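You operate a simulated robot arm through the tools that you are given. There is no shell and no other tool. Be economical: measure what you need, move in short steps, check, and stop when the job is done.

You run a simulated robot arm. Do the job below in one go: nothing can be reset, and whatever is moved stays where it is left.

TASK
Fetch the wash plug and set it in the white lot twenty-six carton. Then take the blue cloth and leave it on the right end of the former bench. Then put the green cloth on top of the lime flavour carton on the wash worktop. Then fetch the lime lolly from the top of the wash sorting shelf and set it on the right end of the former bench. Then take the wash card labelled "trough" and put it on top of the orange flavour carton on the wash worktop. Then take the label roll from the store bench top and put it on the wash trough drainer. Do these in the order given. Set down upright: wash plug.

The check looks at the end state, three seconds after you hand in, the way a careful person would. Anything else that was tipped, shoved, dropped, spilled or broken makes it a failure. Flat cloth is picked up by pressing the open fingertips on it (5 to 10 N) and closing them slowly along it; thin cloth reads only 2 to 8 mm in the jaws.

THE ROBOT
A 6-joint arm with a two-finger parallel gripper on a trunk, on a base that drives. Base frame: it is fixed to the floor where the robot stands at the start and does not move with it; the origin is under the middle of the robot, x ahead of it, y to its left, z up; the surface under the hand at the start is at about z = 900. Readings come in mm, degrees, newtons and seconds.
Its first joint turns from -166.0 to 166.0 degrees. Places, roughly: blue cloth (11x7x4 cm) [700, -100, 900]; green cloth (11x7x4 cm) [800, -100, 900]; label roll [500, 5000, 1000]; lime flavour carton [500, -500, 1000]; lime lolly [1000, 1000, 1000]; orange flavour carton [750, -250, 1000]; right end of the former bench [-1600, -700, 900]; wash card [1000, 2000, 1250]; wash plug (10x10x13 cm) [700, 100, 900]; wash trough drainer (20x50 cm) [800, 120, 900]; white lot twenty-six carton [-2500, 4000, 750]. Payload 3.91 kg.
The tool frame sits at the grasp point between the pads (the TCP): z along the fingers, y along the line on which they close. The tips reach 30 mm beyond it. The gripper opens to 110 mm. The fingers are 20 mm wide and 10 mm thick; the gripper's body (48 by 112 mm) begins 55 mm behind the TCP.
Orientation is that of the tool frame in the base frame, as a unit quaternion [w, x, y, z]. With the fingers straight down and closing along the base's y, the tool's x points along the base's -x, its y along +y and its z along -z.

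THE INTERFACE
- The arm moves only by the tool step_arm. Its argument "motion" is a list of rows, each a list of 7 numbers: the shift along the base's x, y, z in mm, then the turn, a rotation vector about the base's x, y, z in degrees, then the opening, from 0 (shut) to 1 (fully open). In form: [[tx, ty, tz, wx, wy, wz, grip], ...]. A call has 1 to 10 rows; each row is the pose to reach, as a shift and turn from the pose commanded when the call began. Rows are played at 5 a second. More than 50 mm and 8.6 degrees between two rows, or a gripper value outside its range, and nothing of the call is played. A pose out of reach is approached as far as the arm can. The call stops where the force on the tool passes 40 N (or 10 N more than at its start, if that is more) or the arm is blocked; 0.2 s more then pass. The fingers move at their own pace (about 153 mm/s each) and stop on an object; they squeeze with about 30 N. The grip force told is the motor's: it shows also when the fingers shut on nothing. Time passes only in rows, and 0.2 s behind the last, so rows that repeat a pose let the fingers close. The reply holds the time, the measured pose of the TCP, the force on the tool along the base axes, the opening and the grip force, in the units named above and with some noise, with the torque about the TCP (base axes, N m) and any sound that the robot's microphone picked up, and new pictures: "show" is both (left out), scene, wrist or none.
- Cameras (640 x 400 px; columns grow to the right, rows downward): "scene" is now at [195.8, 174.9, 1368]; the picture's right is [-0.66, -0.75, 0.00], its down [-0.44, 0.39, -0.81] and it looks along [0.61, -0.54, -0.58] (base axes); focal length 251 px, centre (320, 200). "wrist" rides on the gripper at [72, 17, -103] in the tool frame; the picture's right is [-0.23, 0.97, 0.00], its down [-0.76, -0.18, -0.62] and it looks along [-0.61, -0.14, 0.78] (tool axes); focal length 222 px, centre (320, 200).
- roll_base(legs): drives the robot by 1 to 6 legs, each [ahead, turn to the left] in mm and degrees, along the robot's own axes; the way and the turn of a leg run together, so that a leg with both is an arc; at most 1500 mm and 180 degrees a leg. The arm and the cameras ride along, it lands a little off, and it stops where it bumps. It gives what a move gives, and a new picture of the scene camera.
- pan_tilt(pan, tilt): turns the head with the scene camera to pan (to the left, within 120 degrees either way) and tilt (down, from -29 to 69), counted from straight ahead of the robot. It gives what a move gives, and a new picture of the scene camera.
- point_at(camera, pixels): for up to 12 pixels [column, row] of the newest picture of that camera ("zoom" is the newest enlarged one), the place [x, y, z] in the base frame of the surface seen there, good to about 3 mm. No time passes.
- zoom(camera, box): a new picture of the part [left, top, right, bottom] of that camera's present view, enlarged. No time passes.
- hand_in(): hands the job in; it is judged then, once.

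Keep the steps short. Do not move on a guess: measure, check each grasp and each placing, and mend mistakes. In all there are 124 turns and 260 pictures (those below and enlarged ones count). Leave the gripper open and the arm clear of the work at the hand-in unless told otherwise, and finish with a single line.

The tools are called after "Emit:" by a JSON object that holds its "fn" and its "kwargs". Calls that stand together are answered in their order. step_arm: Moves the arm, as the interface text tells. Its arguments: {"type":"object","properties":{"motion":{"type":"array","items":{"type":"array","items":{"type":"number"}}},"show":{"type":"string","enum":["both","scene","wrist","none"]}},"required":["motion"]} The other tools are called the same way: roll_base (legs) drives the base; pan_tilt (pan, tilt) turns the head that bears the scene camera; point_at (camera, pixels) gives the place of the surface under pixels of a picture; zoom (camera, box) takes an enlarged picture of a part of a camera's view; hand_in () hands the job in.

At the start:

```text
clock: 0.0
eef_pos: [629.2, 114.3, 1231.8]
orientation: [0.0, 0.0, 1.0, 0.001]
force: [0.7, -1.3, -0.6]
torque: [0.0, 0.0, -0.03]
opening: 110.2
finger_force: 0.1
robot x, y, heading: [-0.1, 0.3, 0.1]
head pan, tilt: [-41.6, 35.7]
```

scene: 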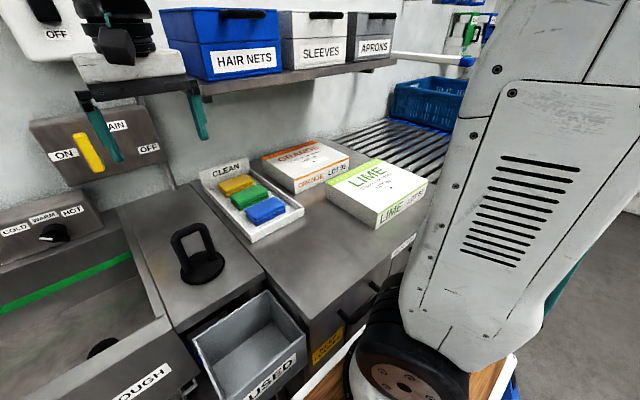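
wrist: 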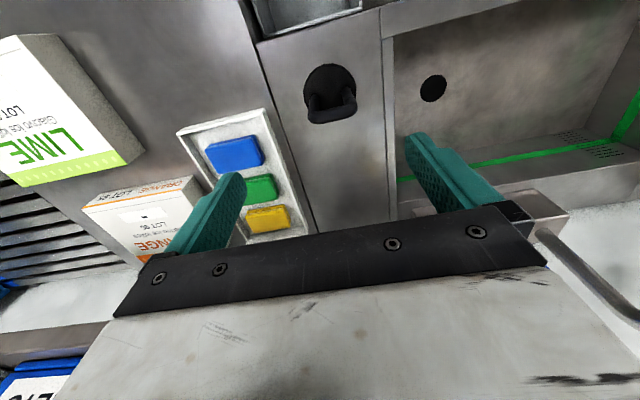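

I see the plug at scene (200,260) and the tray of cloths at (250,200). I will measure the plug and its surroundings first.

Emit:
{"fn": "point_at", "kwargs": {"camera": "scene", "pixels": [[193, 228], [175, 240], [213, 240], [202, 270], [184, 268], [222, 262], [265, 209], [250, 195], [237, 183], [390, 190], [310, 160], [180, 310]]}}

Emit:
{"fn": "zoom", "kwargs": {"camera": "scene", "box": [120, 140, 320, 320]}}

Emit:
{"fn": "zoom", "kwargs": {"camera": "wrist", "box": [160, 30, 420, 250]}}

```text
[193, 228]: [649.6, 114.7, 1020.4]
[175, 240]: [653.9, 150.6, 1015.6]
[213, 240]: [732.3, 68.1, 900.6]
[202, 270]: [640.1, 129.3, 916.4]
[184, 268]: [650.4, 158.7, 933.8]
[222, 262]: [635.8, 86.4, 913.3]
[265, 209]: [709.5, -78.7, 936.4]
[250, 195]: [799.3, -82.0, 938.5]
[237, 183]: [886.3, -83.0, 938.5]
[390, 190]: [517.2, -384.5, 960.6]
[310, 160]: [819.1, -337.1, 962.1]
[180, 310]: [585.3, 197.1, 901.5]
```

```text
2.22 times, centred on (220, 230) of scene
```

zoom: 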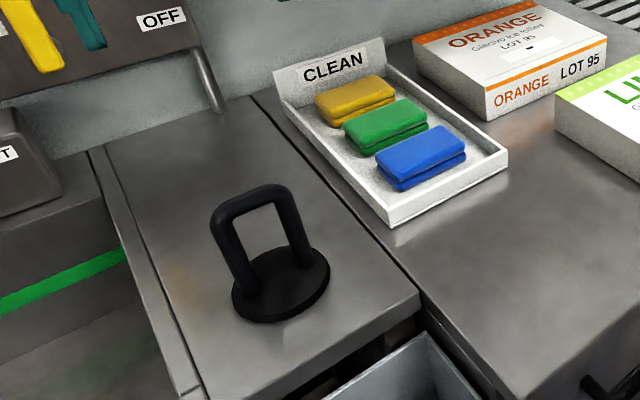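

```text
1.82 times, centred on (290, 140) of wrist
```

zoom: 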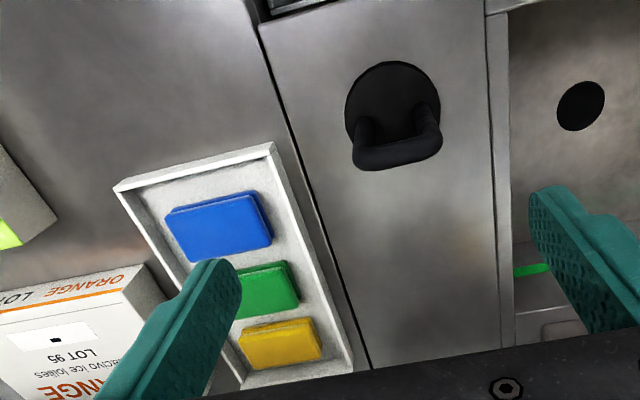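

I will measure the plug handle's posts and base more finely on the enlargement.

Emit:
{"fn": "zoom", "kwargs": {"camera": "scene", "box": [160, 205, 250, 300]}}

Emit:
{"fn": "point_at", "kwargs": {"camera": "wrist", "pixels": [[308, 108], [320, 115], [331, 117], [345, 112], [353, 108], [306, 85], [330, 68], [354, 80]]}}

```text
4.21 times, centred on (205, 252) of scene
```

zoom: 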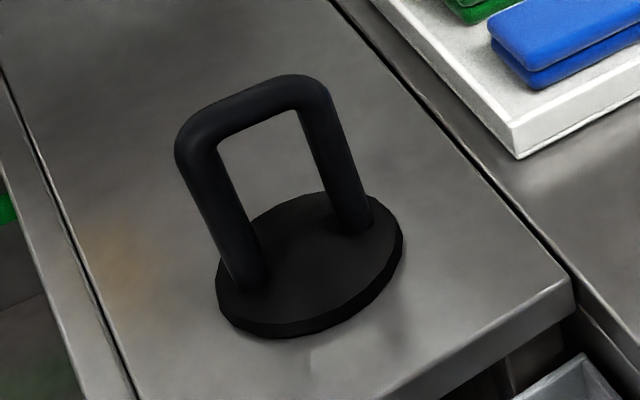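

```text
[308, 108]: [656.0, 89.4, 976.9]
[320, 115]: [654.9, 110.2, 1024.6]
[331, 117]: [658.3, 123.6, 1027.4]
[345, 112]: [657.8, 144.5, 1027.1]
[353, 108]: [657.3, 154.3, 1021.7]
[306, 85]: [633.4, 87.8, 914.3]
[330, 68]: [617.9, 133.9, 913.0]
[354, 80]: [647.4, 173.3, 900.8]
```

The handle is a loop along y (88–157), x about 656, top at z 1027; the jaws already close along y. I go over it and down to TCP z 998.

Emit:
{"fn": "step_arm", "kwargs": {"motion": [[13, 4, -45, 0, 0, 0, 1], [26, 8, -90, 0, 0, 0, 1], [26, 8, -135, 0, 0, 0, 1]], "show": "both"}}

```text
clock: 0.8
eef_pos: [657.7, 121.9, 1094.8]
orientation: [0.001, 0.0, 1.0, 0.001]
force: [0.3, 0.1, 0.4]
torque: [-0.01, -0.07, 0.0]
opening: 110.2
finger_force: 0.1
robot x, y, heading: [-0.8, -3.4, 0.3]
head pan, tilt: [-41.6, 35.7]
```

scene: 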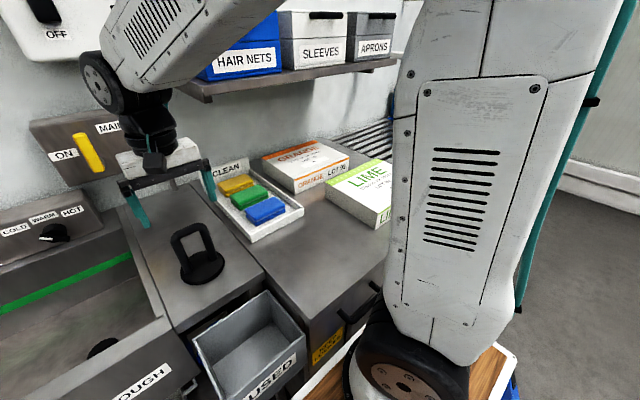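
wrist: 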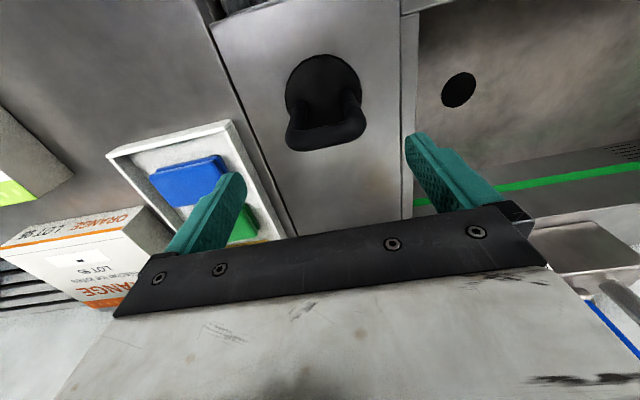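

The tips project right over the handle. I re-measure the handle in the wrist picture before going down.

Emit:
{"fn": "point_at", "kwargs": {"camera": "wrist", "pixels": [[291, 136], [325, 133], [362, 122], [310, 138], [345, 132]]}}

Emit:
{"fn": "step_arm", "kwargs": {"motion": [[0, 0, -35, 0, 0, 0, 1], [0, 0, -65, 0, 0, 0, 1], [0, 0, -97, 0, 0, 0, 1]], "show": "both"}}

```text
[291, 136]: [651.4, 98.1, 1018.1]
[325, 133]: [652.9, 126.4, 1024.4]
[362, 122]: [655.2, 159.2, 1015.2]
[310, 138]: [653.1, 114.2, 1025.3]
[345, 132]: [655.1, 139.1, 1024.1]
```

```text
clock: 1.6
eef_pos: [657.3, 122.0, 998.6]
orientation: [0.0, 0.0, 1.0, 0.0]
force: [-0.4, -0.2, 0.0]
torque: [0.0, -0.04, 0.02]
opening: 110.1
finger_force: 0.1
robot x, y, heading: [-1.5, 2.1, -0.1]
head pan, tilt: [-41.6, 35.7]
```

scene: 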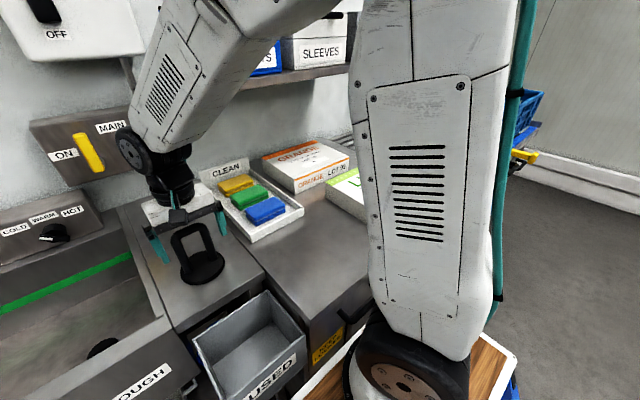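
wrist: 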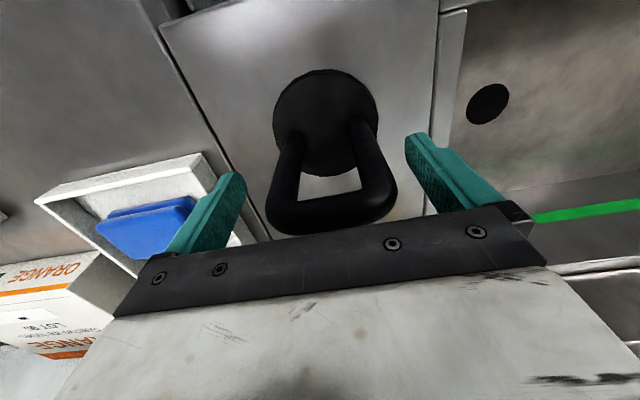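

The loop stands between the fingers, with about 20 mm on both sides. Closing.

Emit:
{"fn": "step_arm", "kwargs": {"motion": [[0, 0, 0, 0, 0, 0, 0.7], [0, 0, 0, 0, 0, 0, 0.5], [0, 0, 0, 0, 0, 0, 0.4], [0, 0, 0, 0, 0, 0, 0.4]], "show": "wrist"}}

```text
clock: 2.6
eef_pos: [656.6, 121.1, 997.5]
orientation: [0.0, 0.0, 1.0, 0.0]
force: [1.1, 3.4, 0.5]
torque: [0.13, -0.13, 0.1]
opening: 73.6
finger_force: 29.9
robot x, y, heading: [-2.1, -1.0, 0.0]
head pan, tilt: [-41.6, 35.7]
```

wrist: 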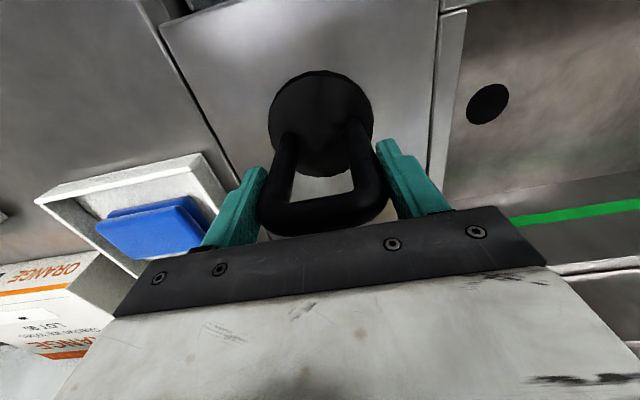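

Gripped at 73.6 mm with 30 N. I lift by 200 mm.

Emit:
{"fn": "step_arm", "kwargs": {"motion": [[0, 0, 40, 0, 0, 0, 0.4], [0, 0, 85, 0, 0, 0, 0.4], [0, 0, 130, 0, 0, 0, 0.4], [0, 0, 175, 0, 0, 0, 0.4], [-40, 0, 200, 0, 0, 0, 0.4], [-80, 0, 220, 0, 0, 0, 0.4]], "show": "both"}}

Emit:
{"fn": "pan_tilt", "kwargs": {"pan": 110, "tilt": 15}}

Emit:
{"fn": "pan_tilt", "kwargs": {"pan": 50, "tilt": 15}}

Emit:
{"fn": "pan_tilt", "kwargs": {"pan": -110, "tilt": 15}}

```text
clock: 4.0
eef_pos: [573.8, 121.5, 1221.3]
orientation: [-0.001, 0.0, 1.0, 0.0]
force: [0.9, 0.3, -3.4]
torque: [0.01, 0.05, 0.05]
opening: 73.9
finger_force: 29.8
robot x, y, heading: [-0.7, 0.7, -0.0]
head pan, tilt: [-41.6, 35.7]
```

scene: 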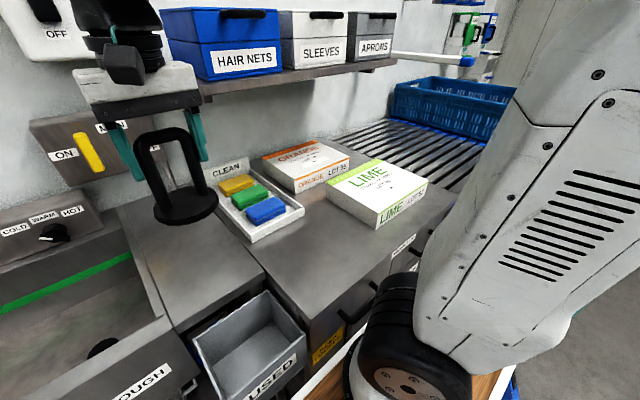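
wrist: 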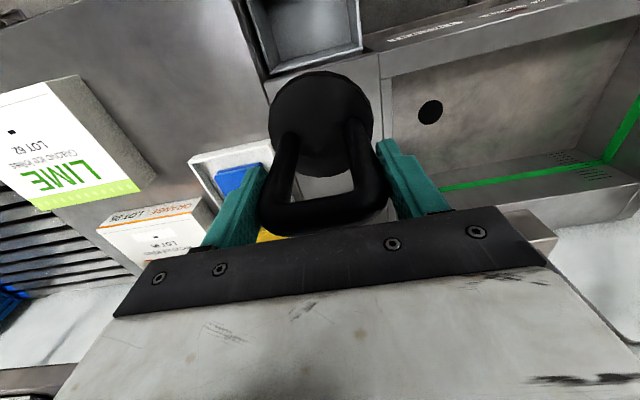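

```text
clock: 6.4
eef_pos: [575.2, 122.1, 1220.9]
orientation: [0.0, 0.0, 1.0, -0.001]
force: [-0.6, -0.2, -3.5]
torque: [-0.03, 0.01, -0.04]
opening: 74.1
finger_force: 30.2
robot x, y, heading: [1.9, 1.0, 0.2]
head pan, tilt: [110.0, 15.0]
```

scene: 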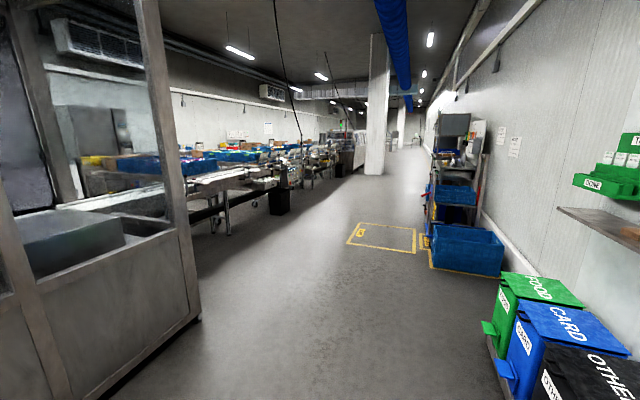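

```text
clock: 7.7
eef_pos: [574.9, 120.7, 1221.1]
orientation: [0.0, -0.001, 1.0, 0.001]
force: [-0.1, 0.2, -2.4]
torque: [0.03, 0.01, 0.0]
opening: 73.9
finger_force: 29.4
robot x, y, heading: [0.8, 0.9, -0.0]
head pan, tilt: [50.0, 15.0]
```

scene: 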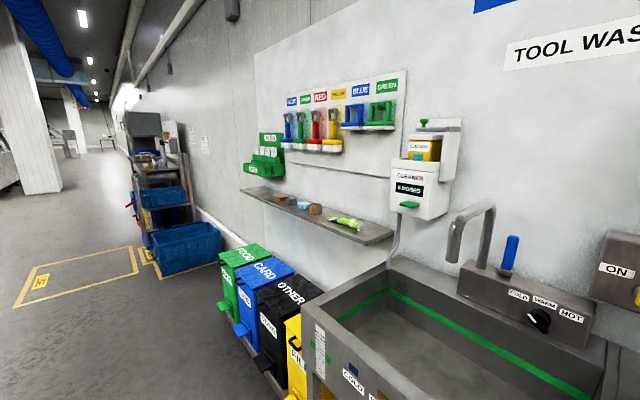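

```text
clock: 10.1
eef_pos: [574.6, 121.9, 1221.3]
orientation: [0.0, 0.0, 1.0, 0.0]
force: [0.7, -0.1, -2.0]
torque: [-0.02, 0.01, 0.01]
opening: 73.8
finger_force: 29.8
robot x, y, heading: [-2.5, -2.3, -0.1]
head pan, tilt: [-110.0, 15.0]
```

scene: 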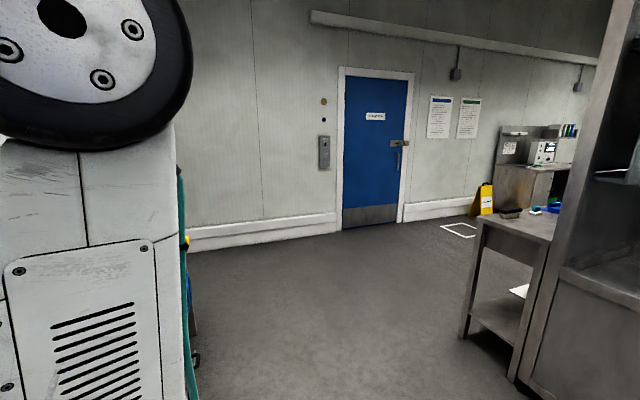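

The plug is held. The white carton should be along the aisle to the left. I look there at pan 115 and measure the floor and hurdles.

Emit:
{"fn": "pan_tilt", "kwargs": {"pan": 118, "tilt": 10}}

Emit:
{"fn": "zoom", "kwargs": {"camera": "scene", "box": [100, 130, 400, 290]}}

Emit:
{"fn": "point_at", "kwargs": {"camera": "scene", "pixels": [[230, 300], [265, 340], [240, 230], [290, 205], [310, 215], [400, 300], [520, 370], [470, 260], [440, 210], [330, 180], [260, 195], [250, 170]]}}

```text
clock: 13.4
eef_pos: [575.2, 121.5, 1220.4]
orientation: [0.001, 0.0, 1.0, 0.0]
force: [0.0, -0.3, -2.5]
torque: [0.02, 0.02, 0.02]
opening: 73.8
finger_force: 29.6
robot x, y, heading: [-0.9, -2.2, -0.1]
head pan, tilt: [118.0, 10.0]
```

scene: 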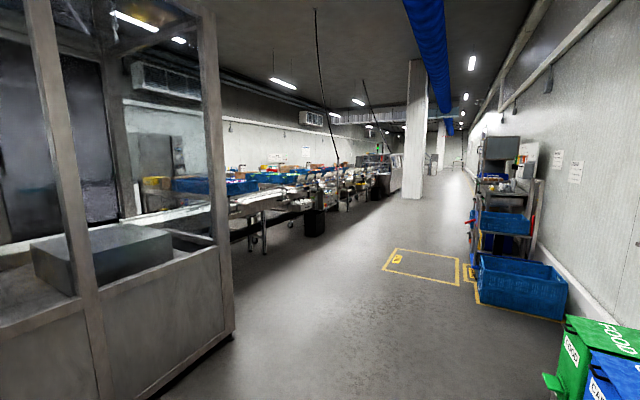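

```text
2.13 times, centred on (250, 210) of scene
```

zoom: 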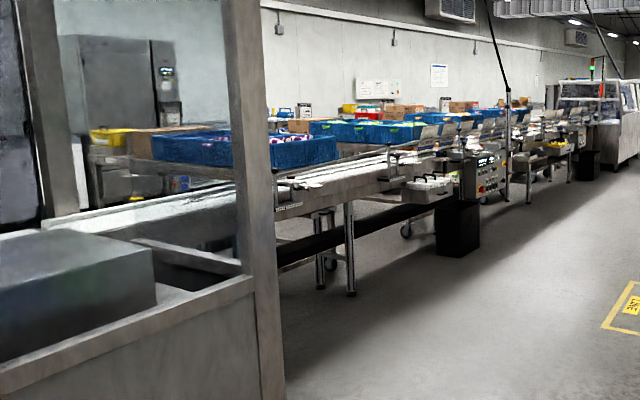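

```text
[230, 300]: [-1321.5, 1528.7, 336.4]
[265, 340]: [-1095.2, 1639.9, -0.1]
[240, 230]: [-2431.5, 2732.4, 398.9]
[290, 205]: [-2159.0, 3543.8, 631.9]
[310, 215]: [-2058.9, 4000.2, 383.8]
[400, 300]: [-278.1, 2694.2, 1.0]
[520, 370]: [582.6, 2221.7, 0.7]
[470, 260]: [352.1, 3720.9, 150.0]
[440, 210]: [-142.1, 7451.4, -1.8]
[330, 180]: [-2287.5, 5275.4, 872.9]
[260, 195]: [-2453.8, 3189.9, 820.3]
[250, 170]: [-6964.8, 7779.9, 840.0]
```

The aisle is free near x = -250 and the packing line edge lies near x = -2100. I back off, turn left, and drive up the aisle.

Emit:
{"fn": "roll_base", "kwargs": {"legs": [[-250, 0], [0, 90], [1300, 0], [1200, 0], [0, 40]]}}

Emit:
{"fn": "pan_tilt", "kwargs": {"pan": 20, "tilt": 20}}

```text
clock: 32.8
eef_pos: [-905.4, 2841.4, 1221.4]
orientation: [-0.001, 0.913, -0.408, 0.0]
force: [-0.3, 0.4, -3.2]
torque: [0.01, -0.04, 0.03]
opening: 73.8
finger_force: 30.4
robot x, y, heading: [-430.1, 2493.7, 131.8]
head pan, tilt: [118.0, 10.0]
```

scene: 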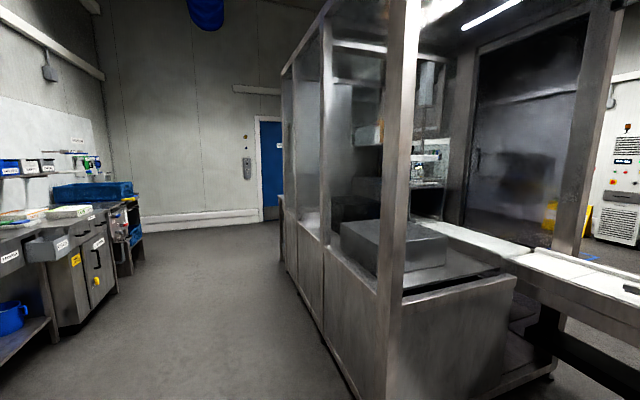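

```text
clock: 34.5
eef_pos: [-905.0, 2841.3, 1222.1]
orientation: [0.001, 0.913, -0.408, 0.001]
force: [-0.1, 0.0, -3.0]
torque: [-0.01, -0.02, -0.01]
opening: 73.8
finger_force: 29.9
robot x, y, heading: [-433.7, 2493.6, 132.0]
head pan, tilt: [20.0, 20.0]
```

scene: 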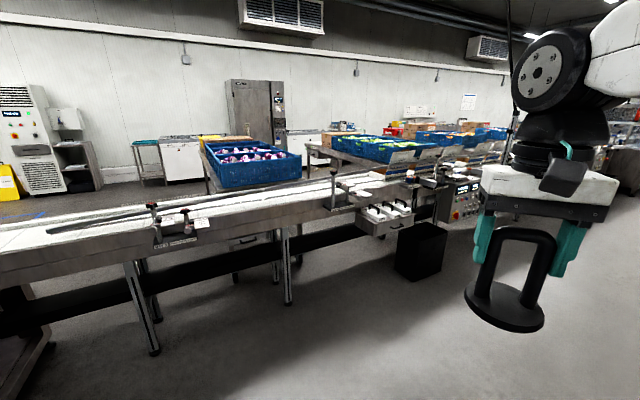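

A holder with white cartons is at about (385,212). I enlarge it.

Emit:
{"fn": "zoom", "kwargs": {"camera": "scene", "box": [310, 150, 470, 260]}}

Emit:
{"fn": "point_at", "kwargs": {"camera": "scene", "pixels": [[385, 212], [360, 210], [410, 215], [425, 235], [395, 270], [430, 280], [130, 245], [245, 225], [330, 215], [280, 295], [430, 190]]}}

```text
3.64 times, centred on (390, 205) of scene
```

zoom: 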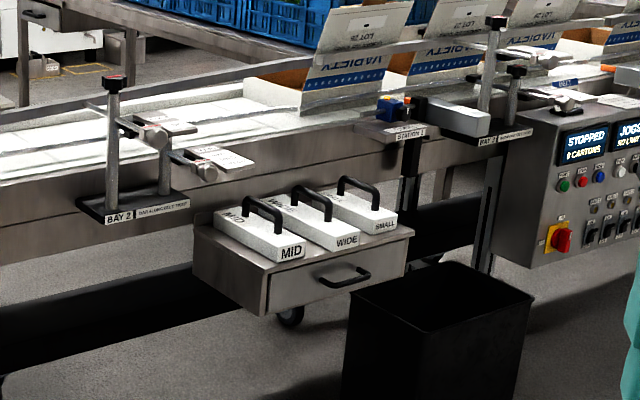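

```text
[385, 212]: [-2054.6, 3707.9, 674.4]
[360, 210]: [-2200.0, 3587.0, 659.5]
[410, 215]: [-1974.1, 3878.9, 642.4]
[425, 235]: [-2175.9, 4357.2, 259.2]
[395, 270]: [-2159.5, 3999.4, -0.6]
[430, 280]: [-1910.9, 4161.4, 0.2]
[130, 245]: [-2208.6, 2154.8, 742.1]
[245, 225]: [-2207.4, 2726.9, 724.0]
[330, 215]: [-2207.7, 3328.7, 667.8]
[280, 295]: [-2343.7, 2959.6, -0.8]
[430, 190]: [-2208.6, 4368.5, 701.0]
```

Those are formers; the printed open cartons stand on the conveyor behind them. I drive nearer to read the lot numbers.

Emit:
{"fn": "roll_base", "kwargs": {"legs": [[1250, 0], [0, 48]]}}

Emit:
{"fn": "pan_tilt", "kwargs": {"pan": -12, "tilt": 25}}

```text
clock: 43.1
eef_pos: [-1823.1, 3361.1, 1222.9]
orientation: [0.0, 1.0, -0.027, 0.0]
force: [-0.3, 0.0, -2.2]
torque: [0.01, -0.02, 0.0]
opening: 73.7
finger_force: 29.9
robot x, y, heading: [-1239.9, 3452.8, 176.8]
head pan, tilt: [20.0, 20.0]
```

scene: 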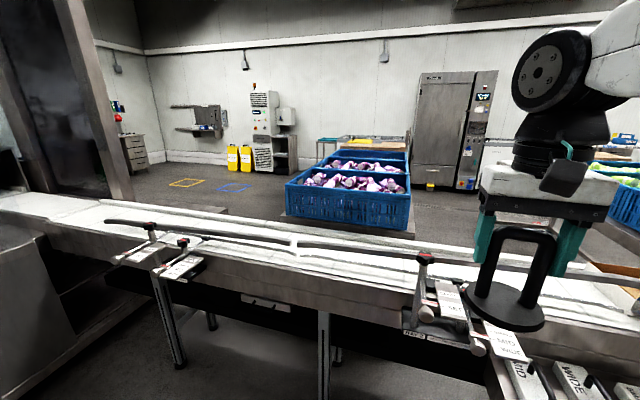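

```text
clock: 44.0
eef_pos: [-1822.5, 3361.1, 1221.6]
orientation: [0.0, 1.0, -0.027, 0.0]
force: [0.0, 0.2, -3.8]
torque: [-0.04, -0.02, 0.03]
opening: 73.8
finger_force: 30.1
robot x, y, heading: [-1241.5, 3447.2, 177.1]
head pan, tilt: [-12.0, 25.0]
```

scene: 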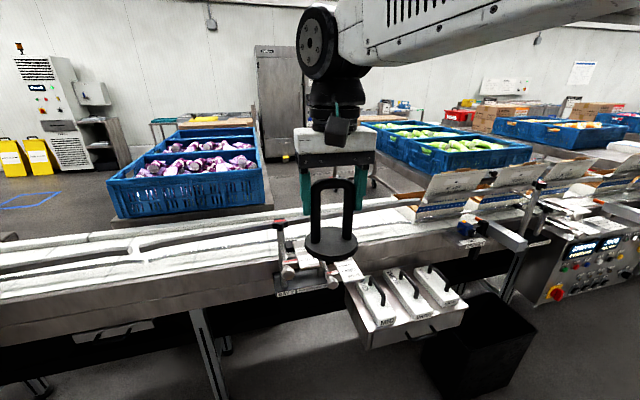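

Emit:
{"fn": "zoom", "kwargs": {"camera": "scene", "box": [380, 150, 640, 260]}}

Emit:
{"fn": "point_at", "kwargs": {"camera": "scene", "pixels": [[430, 213], [450, 185], [510, 175], [490, 205], [550, 170], [610, 165], [400, 200], [530, 230], [470, 230], [470, 340]]}}

```text
2.46 times, centred on (510, 205) of scene
```

zoom: 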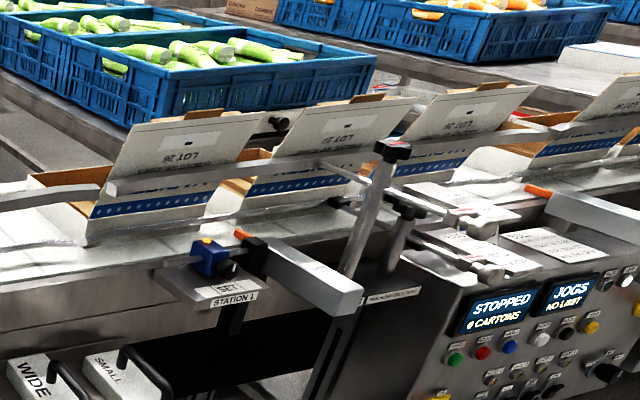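

```text
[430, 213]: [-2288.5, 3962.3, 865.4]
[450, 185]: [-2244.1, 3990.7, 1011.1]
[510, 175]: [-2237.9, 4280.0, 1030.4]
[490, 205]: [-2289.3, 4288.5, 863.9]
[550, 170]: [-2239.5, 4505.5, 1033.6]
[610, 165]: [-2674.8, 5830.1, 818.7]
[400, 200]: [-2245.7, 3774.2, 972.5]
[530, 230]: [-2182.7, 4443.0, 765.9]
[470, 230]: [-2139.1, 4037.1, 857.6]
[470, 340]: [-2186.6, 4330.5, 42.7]
```

Emit:
{"fn": "zoom", "kwargs": {"camera": "scene", "box": [390, 160, 490, 240]}}

Emit:
{"fn": "zoom", "kwargs": {"camera": "scene", "box": [475, 150, 605, 230]}}

```text
5.00 times, centred on (440, 200) of scene
```

zoom: 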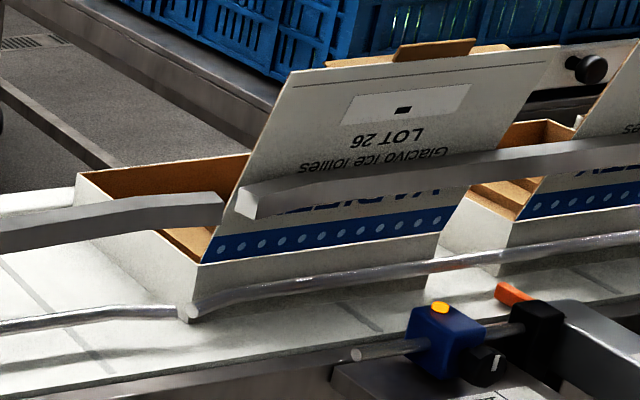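

```text
4.92 times, centred on (540, 190) of scene
```

zoom: 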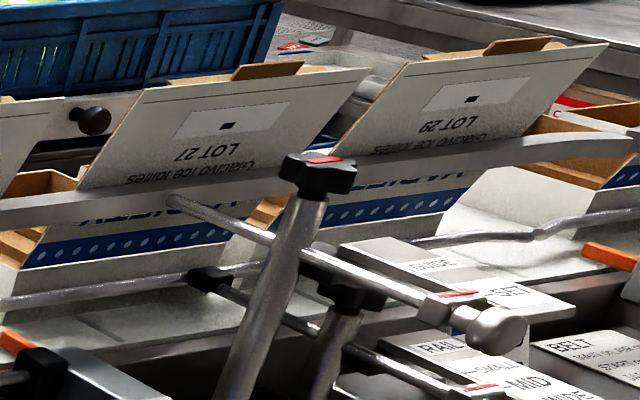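

The first (left) carton is LOT 26. I measure its corners from this view.

Emit:
{"fn": "zoom", "kwargs": {"camera": "scene", "box": [390, 160, 490, 240]}}

Emit:
{"fn": "point_at", "kwargs": {"camera": "zoom", "pixels": [[200, 264], [80, 174], [240, 155], [455, 208], [292, 75], [555, 48], [188, 240], [200, 320], [250, 203], [150, 185], [100, 230], [540, 140]]}}

```text
5.00 times, centred on (440, 200) of scene
```

zoom: 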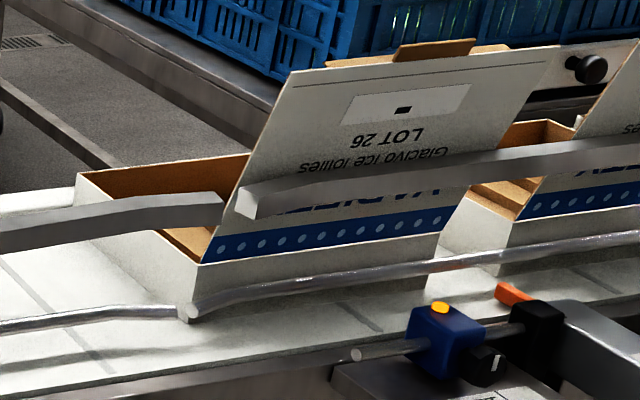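

```text
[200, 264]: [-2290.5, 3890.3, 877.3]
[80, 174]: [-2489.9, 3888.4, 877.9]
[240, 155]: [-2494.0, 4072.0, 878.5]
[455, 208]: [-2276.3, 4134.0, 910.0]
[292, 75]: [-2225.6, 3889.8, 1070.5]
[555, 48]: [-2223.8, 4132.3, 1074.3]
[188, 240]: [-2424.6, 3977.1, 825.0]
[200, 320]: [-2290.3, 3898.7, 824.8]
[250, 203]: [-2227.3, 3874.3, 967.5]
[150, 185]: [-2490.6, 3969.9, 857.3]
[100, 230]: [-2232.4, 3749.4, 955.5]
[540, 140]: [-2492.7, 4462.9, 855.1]
```

The carton: x -2490…-2290, y 3890…4132, rim z 878, floor about 820, lid leaning towards me up to z 1074. I drive to stand in front of it.

Emit:
{"fn": "roll_base", "kwargs": {"legs": [[0, -87], [560, 0], [0, 90], [230, 0]]}}

Emit:
{"fn": "pan_tilt", "kwargs": {"pan": -5, "tilt": 35}}

```text
clock: 55.9
eef_pos: [-2057.4, 3906.1, 1220.7]
orientation: [0.0, 1.0, -0.018, 0.0]
force: [-0.1, 0.7, -3.3]
torque: [0.01, -0.01, -0.02]
opening: 73.9
finger_force: 30.3
robot x, y, heading: [-1476.8, 4005.5, 177.7]
head pan, tilt: [-12.0, 25.0]
```

scene: 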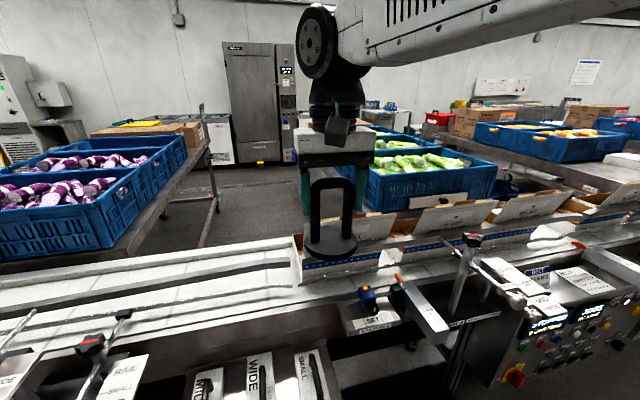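

```text
clock: 56.6
eef_pos: [-2058.1, 3907.7, 1221.9]
orientation: [0.0, 1.0, -0.018, 0.0]
force: [-0.1, -0.1, -3.1]
torque: [0.0, 0.0, 0.03]
opening: 73.8
finger_force: 30.4
robot x, y, heading: [-1479.9, 4005.7, 178.1]
head pan, tilt: [-5.0, 35.0]
```

scene: 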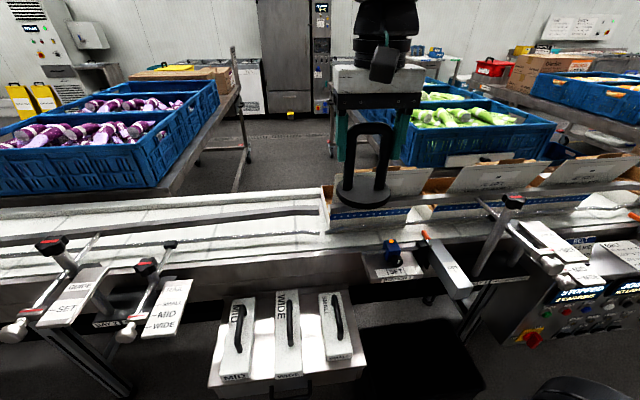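

Plug bottom is at about z 1123, 50 mm above the lid tops. I move over the carton centre (-2395, 4011).

Emit:
{"fn": "step_arm", "kwargs": {"motion": [[-42, 13, 5, 0, 0, 0, 0.4], [-84, 26, 10, 0, 0, 0, 0.4], [-126, 39, 15, 0, 0, 0, 0.4], [-168, 52, 15, 0, 0, 0, 0.4], [-210, 65, 15, 0, 0, 0, 0.4], [-252, 78, 15, 0, 0, 0, 0.4], [-294, 91, 15, 0, 0, 0, 0.4], [-337, 104, 15, 0, 0, 0, 0.4]], "show": "both"}}

```text
clock: 58.4
eef_pos: [-2389.5, 4014.0, 1237.0]
orientation: [0.0, 1.0, -0.018, -0.001]
force: [1.5, -0.3, -1.9]
torque: [0.02, 0.01, 0.02]
opening: 73.7
finger_force: 29.9
robot x, y, heading: [-1478.0, 4005.8, 178.1]
head pan, tilt: [-5.0, 35.0]
```

scene: 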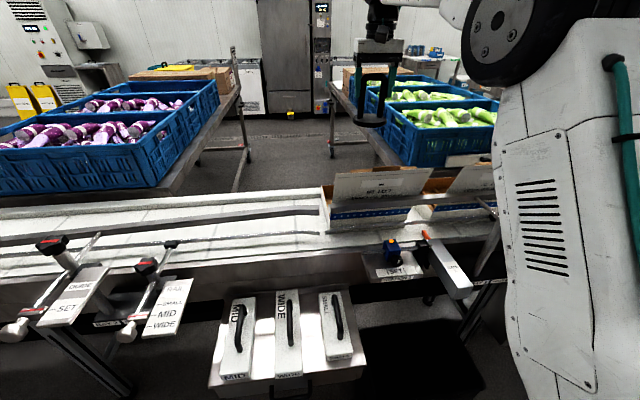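
wrist: 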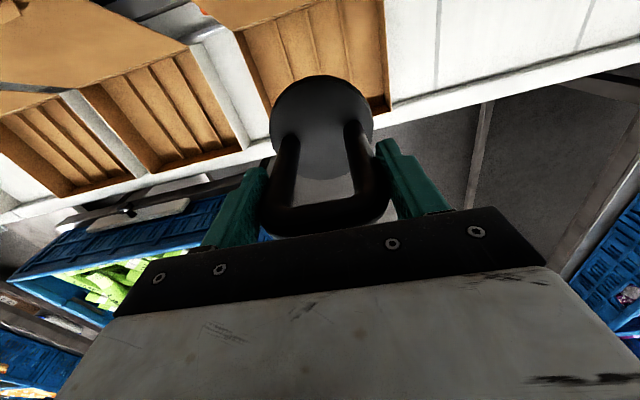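

The carton seems to have lines (slots or ribs) inside. I enlarge and measure.

Emit:
{"fn": "zoom", "kwargs": {"camera": "wrist", "box": [60, 0, 420, 220]}}

Emit:
{"fn": "point_at", "kwargs": {"camera": "wrist", "pixels": [[262, 50], [273, 50], [287, 50], [300, 50], [316, 40], [330, 40], [345, 30], [372, 30], [373, 90], [384, 60], [265, 100], [384, 106]]}}

```text
1.78 times, centred on (240, 110) of wrist
```

zoom: 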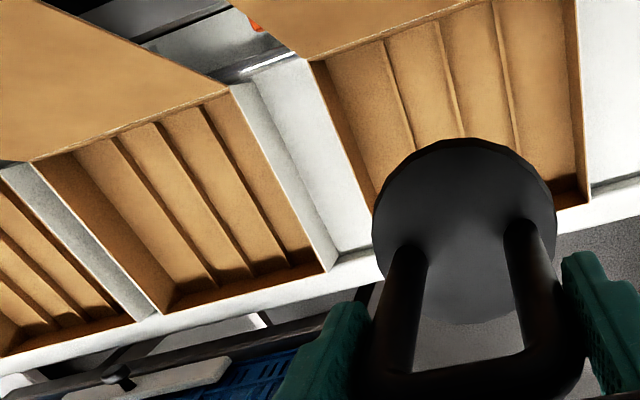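

```text
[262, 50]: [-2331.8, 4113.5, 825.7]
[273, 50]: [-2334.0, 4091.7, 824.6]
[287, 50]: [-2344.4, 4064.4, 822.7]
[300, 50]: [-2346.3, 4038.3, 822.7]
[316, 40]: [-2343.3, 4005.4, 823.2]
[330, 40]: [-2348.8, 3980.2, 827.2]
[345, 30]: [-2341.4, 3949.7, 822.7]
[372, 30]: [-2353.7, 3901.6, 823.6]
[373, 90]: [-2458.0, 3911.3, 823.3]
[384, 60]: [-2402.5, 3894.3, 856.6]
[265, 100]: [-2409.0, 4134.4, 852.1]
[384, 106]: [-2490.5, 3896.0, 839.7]
```

The inside has low ribs running along x. I measure their crests so the plug rests evenly on two.

Emit:
{"fn": "zoom", "kwargs": {"camera": "wrist", "box": [230, 0, 400, 110]}}

Emit:
{"fn": "point_at", "kwargs": {"camera": "zoom", "pixels": [[160, 160], [180, 160], [192, 160], [205, 160], [260, 160], [290, 160], [310, 160], [330, 160], [400, 160], [420, 160], [440, 160], [480, 160]]}}

```text
3.64 times, centred on (315, 55) of wrist
```

zoom: 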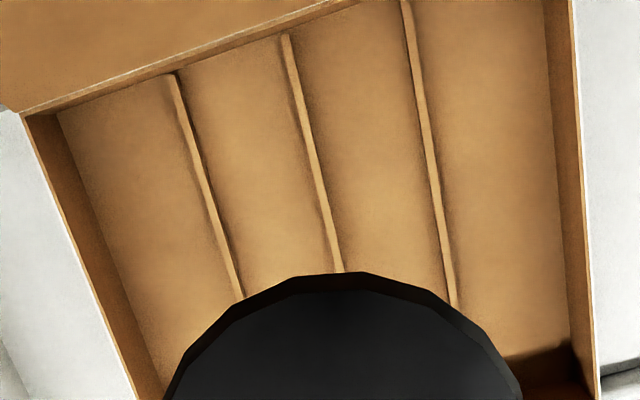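

```text
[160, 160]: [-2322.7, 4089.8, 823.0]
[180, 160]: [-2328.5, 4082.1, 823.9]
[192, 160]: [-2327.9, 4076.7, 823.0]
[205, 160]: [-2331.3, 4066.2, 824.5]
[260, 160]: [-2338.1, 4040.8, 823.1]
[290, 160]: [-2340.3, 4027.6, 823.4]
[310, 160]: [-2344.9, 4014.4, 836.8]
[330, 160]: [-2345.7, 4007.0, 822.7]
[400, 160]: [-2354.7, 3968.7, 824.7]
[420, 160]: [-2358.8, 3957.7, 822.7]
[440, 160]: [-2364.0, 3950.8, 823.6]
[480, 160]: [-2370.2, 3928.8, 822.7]
```

Ribs about 14 mm high (top z≈837) at y≈4071, 4013, 3955. I centre the plug on two of them, y = 3984, and descend partway.

Emit:
{"fn": "step_arm", "kwargs": {"motion": [[0, -30, 0, 0, 0, 0, 0.4], [0, -30, -45, 0, 0, 0, 0.4], [0, -30, -90, 0, 0, 0, 0.4], [0, -30, -135, 0, 0, 0, 0.4], [0, -30, -180, 0, 0, 0, 0.4], [0, -30, -225, 0, 0, 0, 0.4]], "show": "both"}}

```text
clock: 59.8
eef_pos: [-2390.4, 3979.1, 1011.5]
orientation: [0.0, 1.0, -0.018, 0.0]
force: [-0.5, -0.5, -2.4]
torque: [0.02, -0.02, -0.01]
opening: 73.9
finger_force: 30.1
robot x, y, heading: [-1480.3, 4004.5, 178.0]
head pan, tilt: [-5.0, 35.0]
```

scene: 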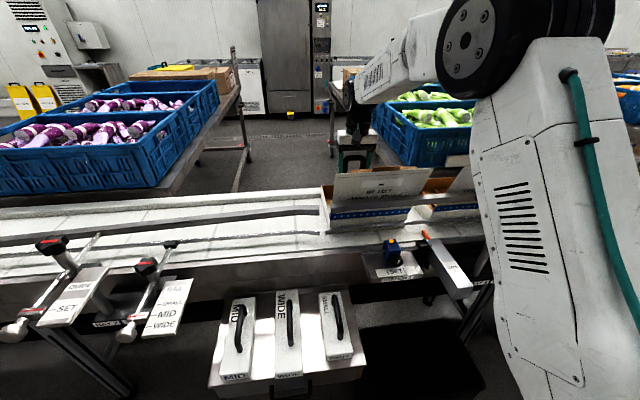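
wrist: 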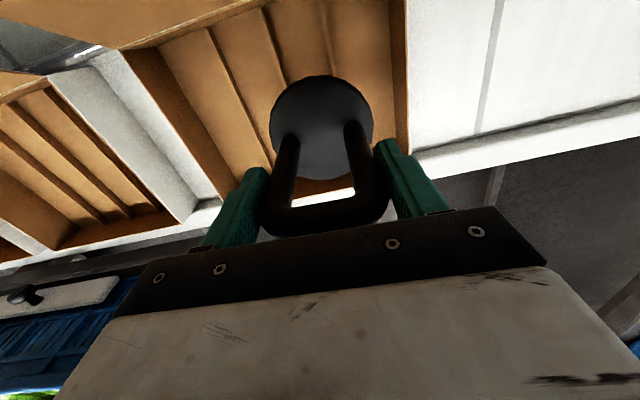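

Clear of the lid. I lower another 66 mm and then check ribs again.

Emit:
{"fn": "step_arm", "kwargs": {"motion": [[0, 4, -30, 0, 0, 0, 0.4], [0, 4, -60, 0, 0, 0, 0.4], [0, 4, -68, 0, 0, 0, 0.4]], "show": "wrist"}}

Emit:
{"fn": "zoom", "kwargs": {"camera": "wrist", "box": [200, 0, 440, 200]}}

```text
clock: 60.6
eef_pos: [-2391.8, 3983.1, 942.5]
orientation: [0.0, 1.0, -0.018, 0.0]
force: [-0.5, -0.4, -2.1]
torque: [0.01, 0.02, 0.02]
opening: 73.6
finger_force: 29.9
robot x, y, heading: [-1478.7, 4007.8, 178.0]
head pan, tilt: [-5.0, 35.0]
```

wrist: 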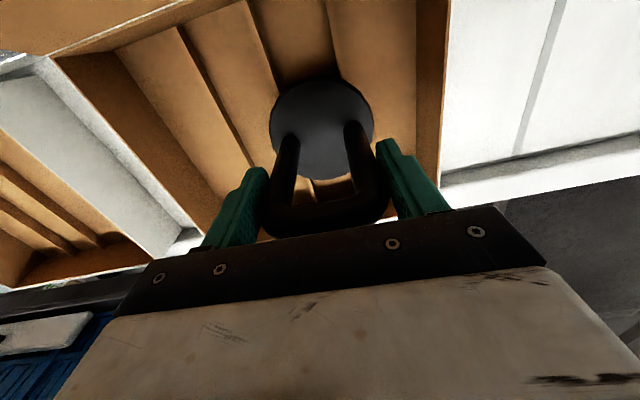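

```text
2.00 times, centred on (320, 100) of wrist
```

zoom: 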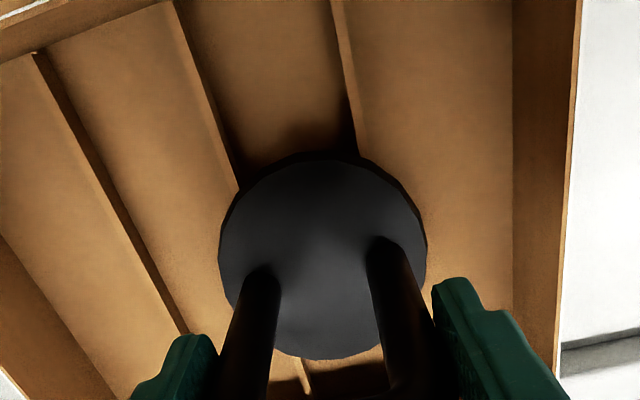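

The two ribs pass symmetrically under the plug. I lower gently in small steps to contact.

Emit:
{"fn": "step_arm", "kwargs": {"motion": [[0, 0, -3, 0, 0, 0, 0.4], [0, 0, -5, 0, 0, 0, 0.4], [0, 0, -7, 0, 0, 0, 0.4]], "show": "none"}}

```text
clock: 61.4
eef_pos: [-2393.5, 3985.6, 936.8]
orientation: [0.0, 1.0, -0.019, 0.0]
force: [0.0, 0.0, -2.8]
torque: [-0.02, 0.01, 0.0]
opening: 73.7
finger_force: 30.4
robot x, y, heading: [-1479.1, 4007.6, 178.0]
head pan, tilt: [-5.0, 35.0]
```

Emit:
{"fn": "step_arm", "kwargs": {"motion": [[0, 0, -2, 0, 0, 0, 0.4], [0, 0, -3, 0, 0, 0, 0.4], [0, 0, -4, 0, 0, 0, 0.4]], "show": "none"}}

```text
clock: 62.2
eef_pos: [-2393.4, 3984.9, 933.2]
orientation: [0.0, 1.0, -0.018, -0.002]
force: [2.8, 0.7, 20.0]
torque: [0.23, -0.81, -0.01]
opening: 74.0
finger_force: 30.0
robot x, y, heading: [-1480.4, 4007.2, 178.3]
head pan, tilt: [-5.0, 35.0]
```

Contact at about 22 N. I ease 1 mm up, open, and rise.

Emit:
{"fn": "step_arm", "kwargs": {"motion": [[0, 0, 1.5, 0, 0, 0, 0.4], [0, 0, 1.5, 0, 0, 0, 0.8], [0, 0, 1.5, 0, 0, 0, 1], [0, 0, 1.5, 0, 0, 0, 1], [0, 0, 40, 0, 0, 0, 1], [0, 0, 85, 0, 0, 0, 1], [0, 0, 130, 0, 0, 0, 1], [0, 0, 175, 0, 0, 0, 1], [0, 0, 220, 0, 0, 0, 1], [0, 0, 260, 0, 0, 0, 1]], "show": "wrist"}}

Emit:
{"fn": "zoom", "kwargs": {"camera": "wrist", "box": [200, 0, 440, 180]}}

```text
clock: 64.4
eef_pos: [-2396.6, 3986.0, 1190.6]
orientation: [0.0, 1.0, -0.018, 0.001]
force: [-0.5, -1.2, -0.5]
torque: [0.01, 0.02, -0.02]
opening: 110.0
finger_force: 0.1
robot x, y, heading: [-1478.0, 4004.0, 177.7]
head pan, tilt: [-5.0, 35.0]
```

wrist: 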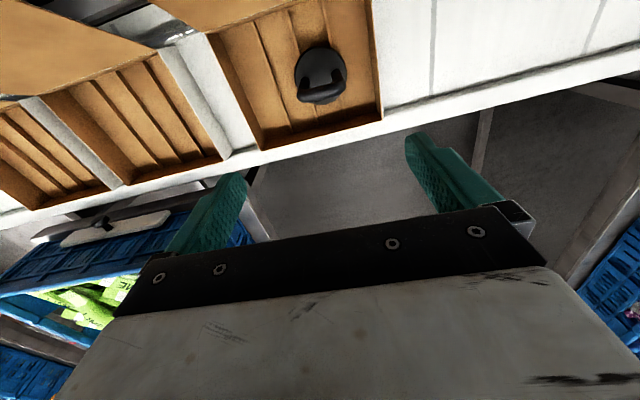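

```text
2.22 times, centred on (320, 90) of wrist
```

zoom: 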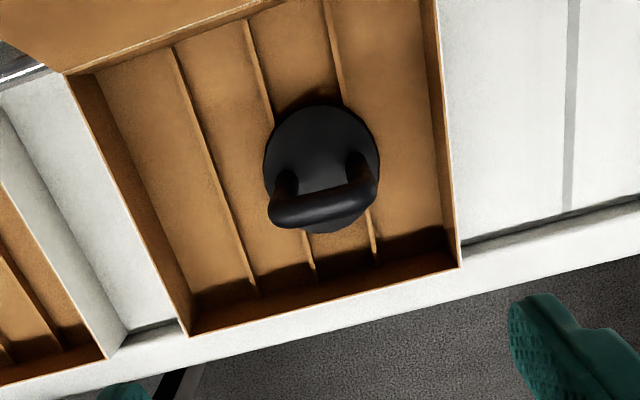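

The plug stands upright on the ribs inside the LOT 26 carton. I draw the arm back and drive home to the wash worktop.

Emit:
{"fn": "step_arm", "kwargs": {"motion": [[45, 0, 20, 0, 0, 0, 1], [90, 0, 30, 0, 0, 0, 1], [135, 0, 30, 0, 0, 0, 1], [180, 0, 30, 0, 0, 0, 1], [225, 0, 30, 0, 0, 0, 1], [270, 0, 30, 0, 0, 0, 1], [310, 0, 30, 0, 0, 0, 1], [335, 20, 30, 0, 0, 0, 1]], "show": "scene"}}

Emit:
{"fn": "roll_base", "kwargs": {"legs": [[-300, 0], [0, 132], [1300, 0], [0, -40], [1500, 0], [1400, 0]]}}

```text
clock: 66.2
eef_pos: [-2059.7, 4005.0, 1221.9]
orientation: [0.0, 1.0, -0.018, 0.001]
force: [-0.3, -0.9, -0.2]
torque: [0.01, -0.03, 0.02]
opening: 109.9
finger_force: 0.0
robot x, y, heading: [-1478.5, 4004.7, 178.0]
head pan, tilt: [-5.0, 35.0]
```

scene: 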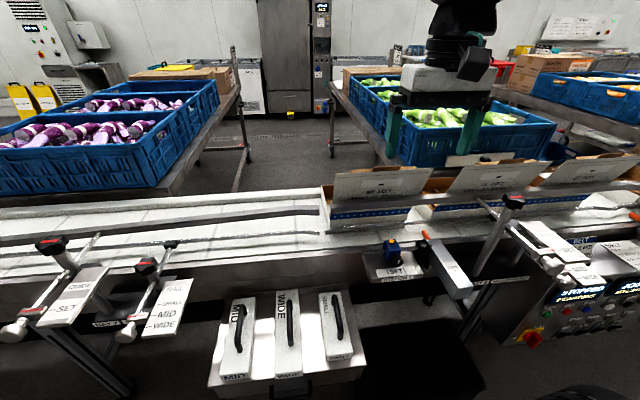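

```text
clock: 95.5
eef_pos: [-23.3, -456.5, 1221.4]
orientation: [0.0, 0.685, 0.728, 0.0]
force: [-0.1, 0.0, 0.2]
torque: [0.01, 0.0, -0.03]
opening: 110.0
finger_force: 0.0
robot x, y, heading: [-84.0, 120.0, -86.4]
head pan, tilt: [-5.0, 35.0]
```

scene: 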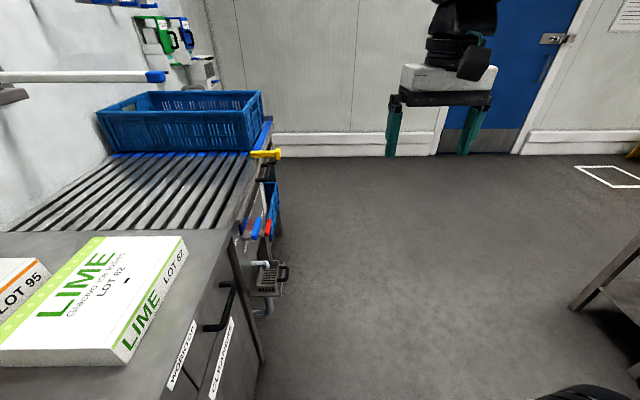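

Now I turn to face the worktop and look at the cloth tray.

Emit:
{"fn": "roll_base", "kwargs": {"legs": [[150, 0], [0, 86.5], [60, 0]]}}

Emit:
{"fn": "pan_tilt", "kwargs": {"pan": -10, "tilt": 45}}

Emit:
{"fn": "zoom", "kwargs": {"camera": "wrist", "box": [0, 0, 640, 400]}}

```text
clock: 101.2
eef_pos: [564.0, 16.9, 1220.6]
orientation: [0.0, -0.016, 1.0, 0.0]
force: [-0.2, 0.0, 0.1]
torque: [0.01, 0.01, -0.01]
opening: 110.1
finger_force: 0.1
robot x, y, heading: [-16.6, -23.6, 1.8]
head pan, tilt: [-5.0, 35.0]
```

scene: 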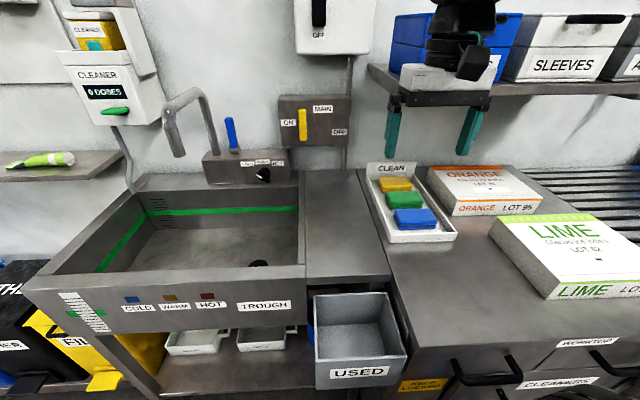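

```text
clock: 101.9
eef_pos: [562.7, 17.2, 1220.8]
orientation: [0.0, -0.016, 1.0, 0.0]
force: [0.0, -0.4, -0.3]
torque: [0.0, 0.0, 0.0]
opening: 110.1
finger_force: 0.1
robot x, y, heading: [-16.2, -25.2, 1.8]
head pan, tilt: [-10.0, 45.0]
```

scene: 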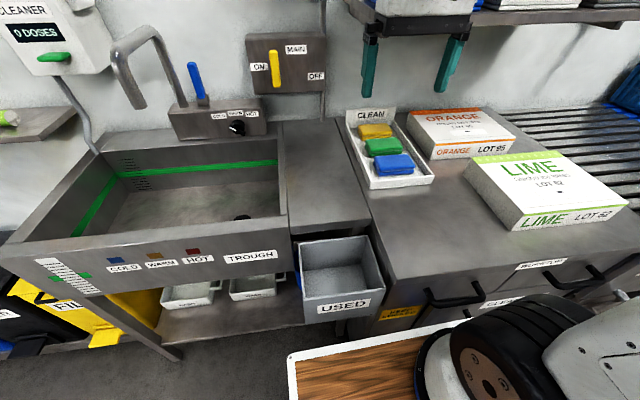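

```text
1.00 times, centred on (320, 200) of wrist (not enlarged: the box is as wide or as high as the picture)
```

zoom: 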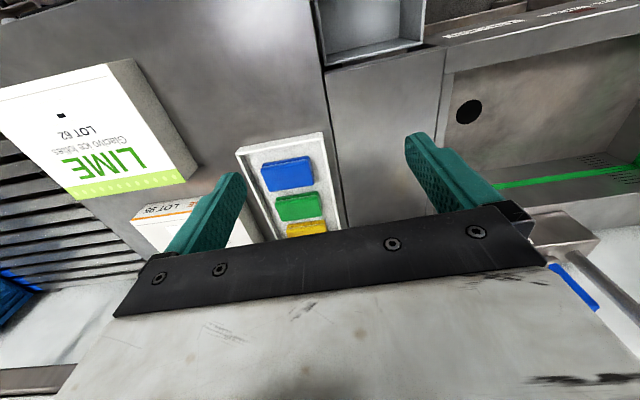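

I enlarge the cloth tray in the scene view and measure the blue cloth's edges.

Emit:
{"fn": "zoom", "kwargs": {"camera": "scene", "box": [335, 95, 445, 200]}}

Emit:
{"fn": "point_at", "kwargs": {"camera": "scene", "pixels": [[374, 159], [408, 155], [412, 167], [380, 171], [393, 162], [381, 174], [367, 141], [400, 139], [371, 153], [404, 149], [432, 178], [360, 125]]}}

```text
3.81 times, centred on (390, 148) of scene
```

zoom: 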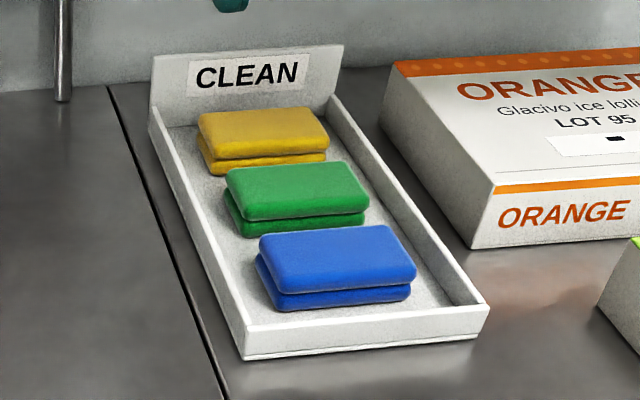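

```text
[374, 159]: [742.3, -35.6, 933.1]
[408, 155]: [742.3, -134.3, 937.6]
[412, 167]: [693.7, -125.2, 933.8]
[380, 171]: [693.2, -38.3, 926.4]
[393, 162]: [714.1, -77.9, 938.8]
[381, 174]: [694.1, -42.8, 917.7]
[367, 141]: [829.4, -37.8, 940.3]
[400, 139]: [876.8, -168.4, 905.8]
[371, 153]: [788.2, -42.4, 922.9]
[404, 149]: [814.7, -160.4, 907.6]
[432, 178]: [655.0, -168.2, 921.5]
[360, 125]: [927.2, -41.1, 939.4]
```

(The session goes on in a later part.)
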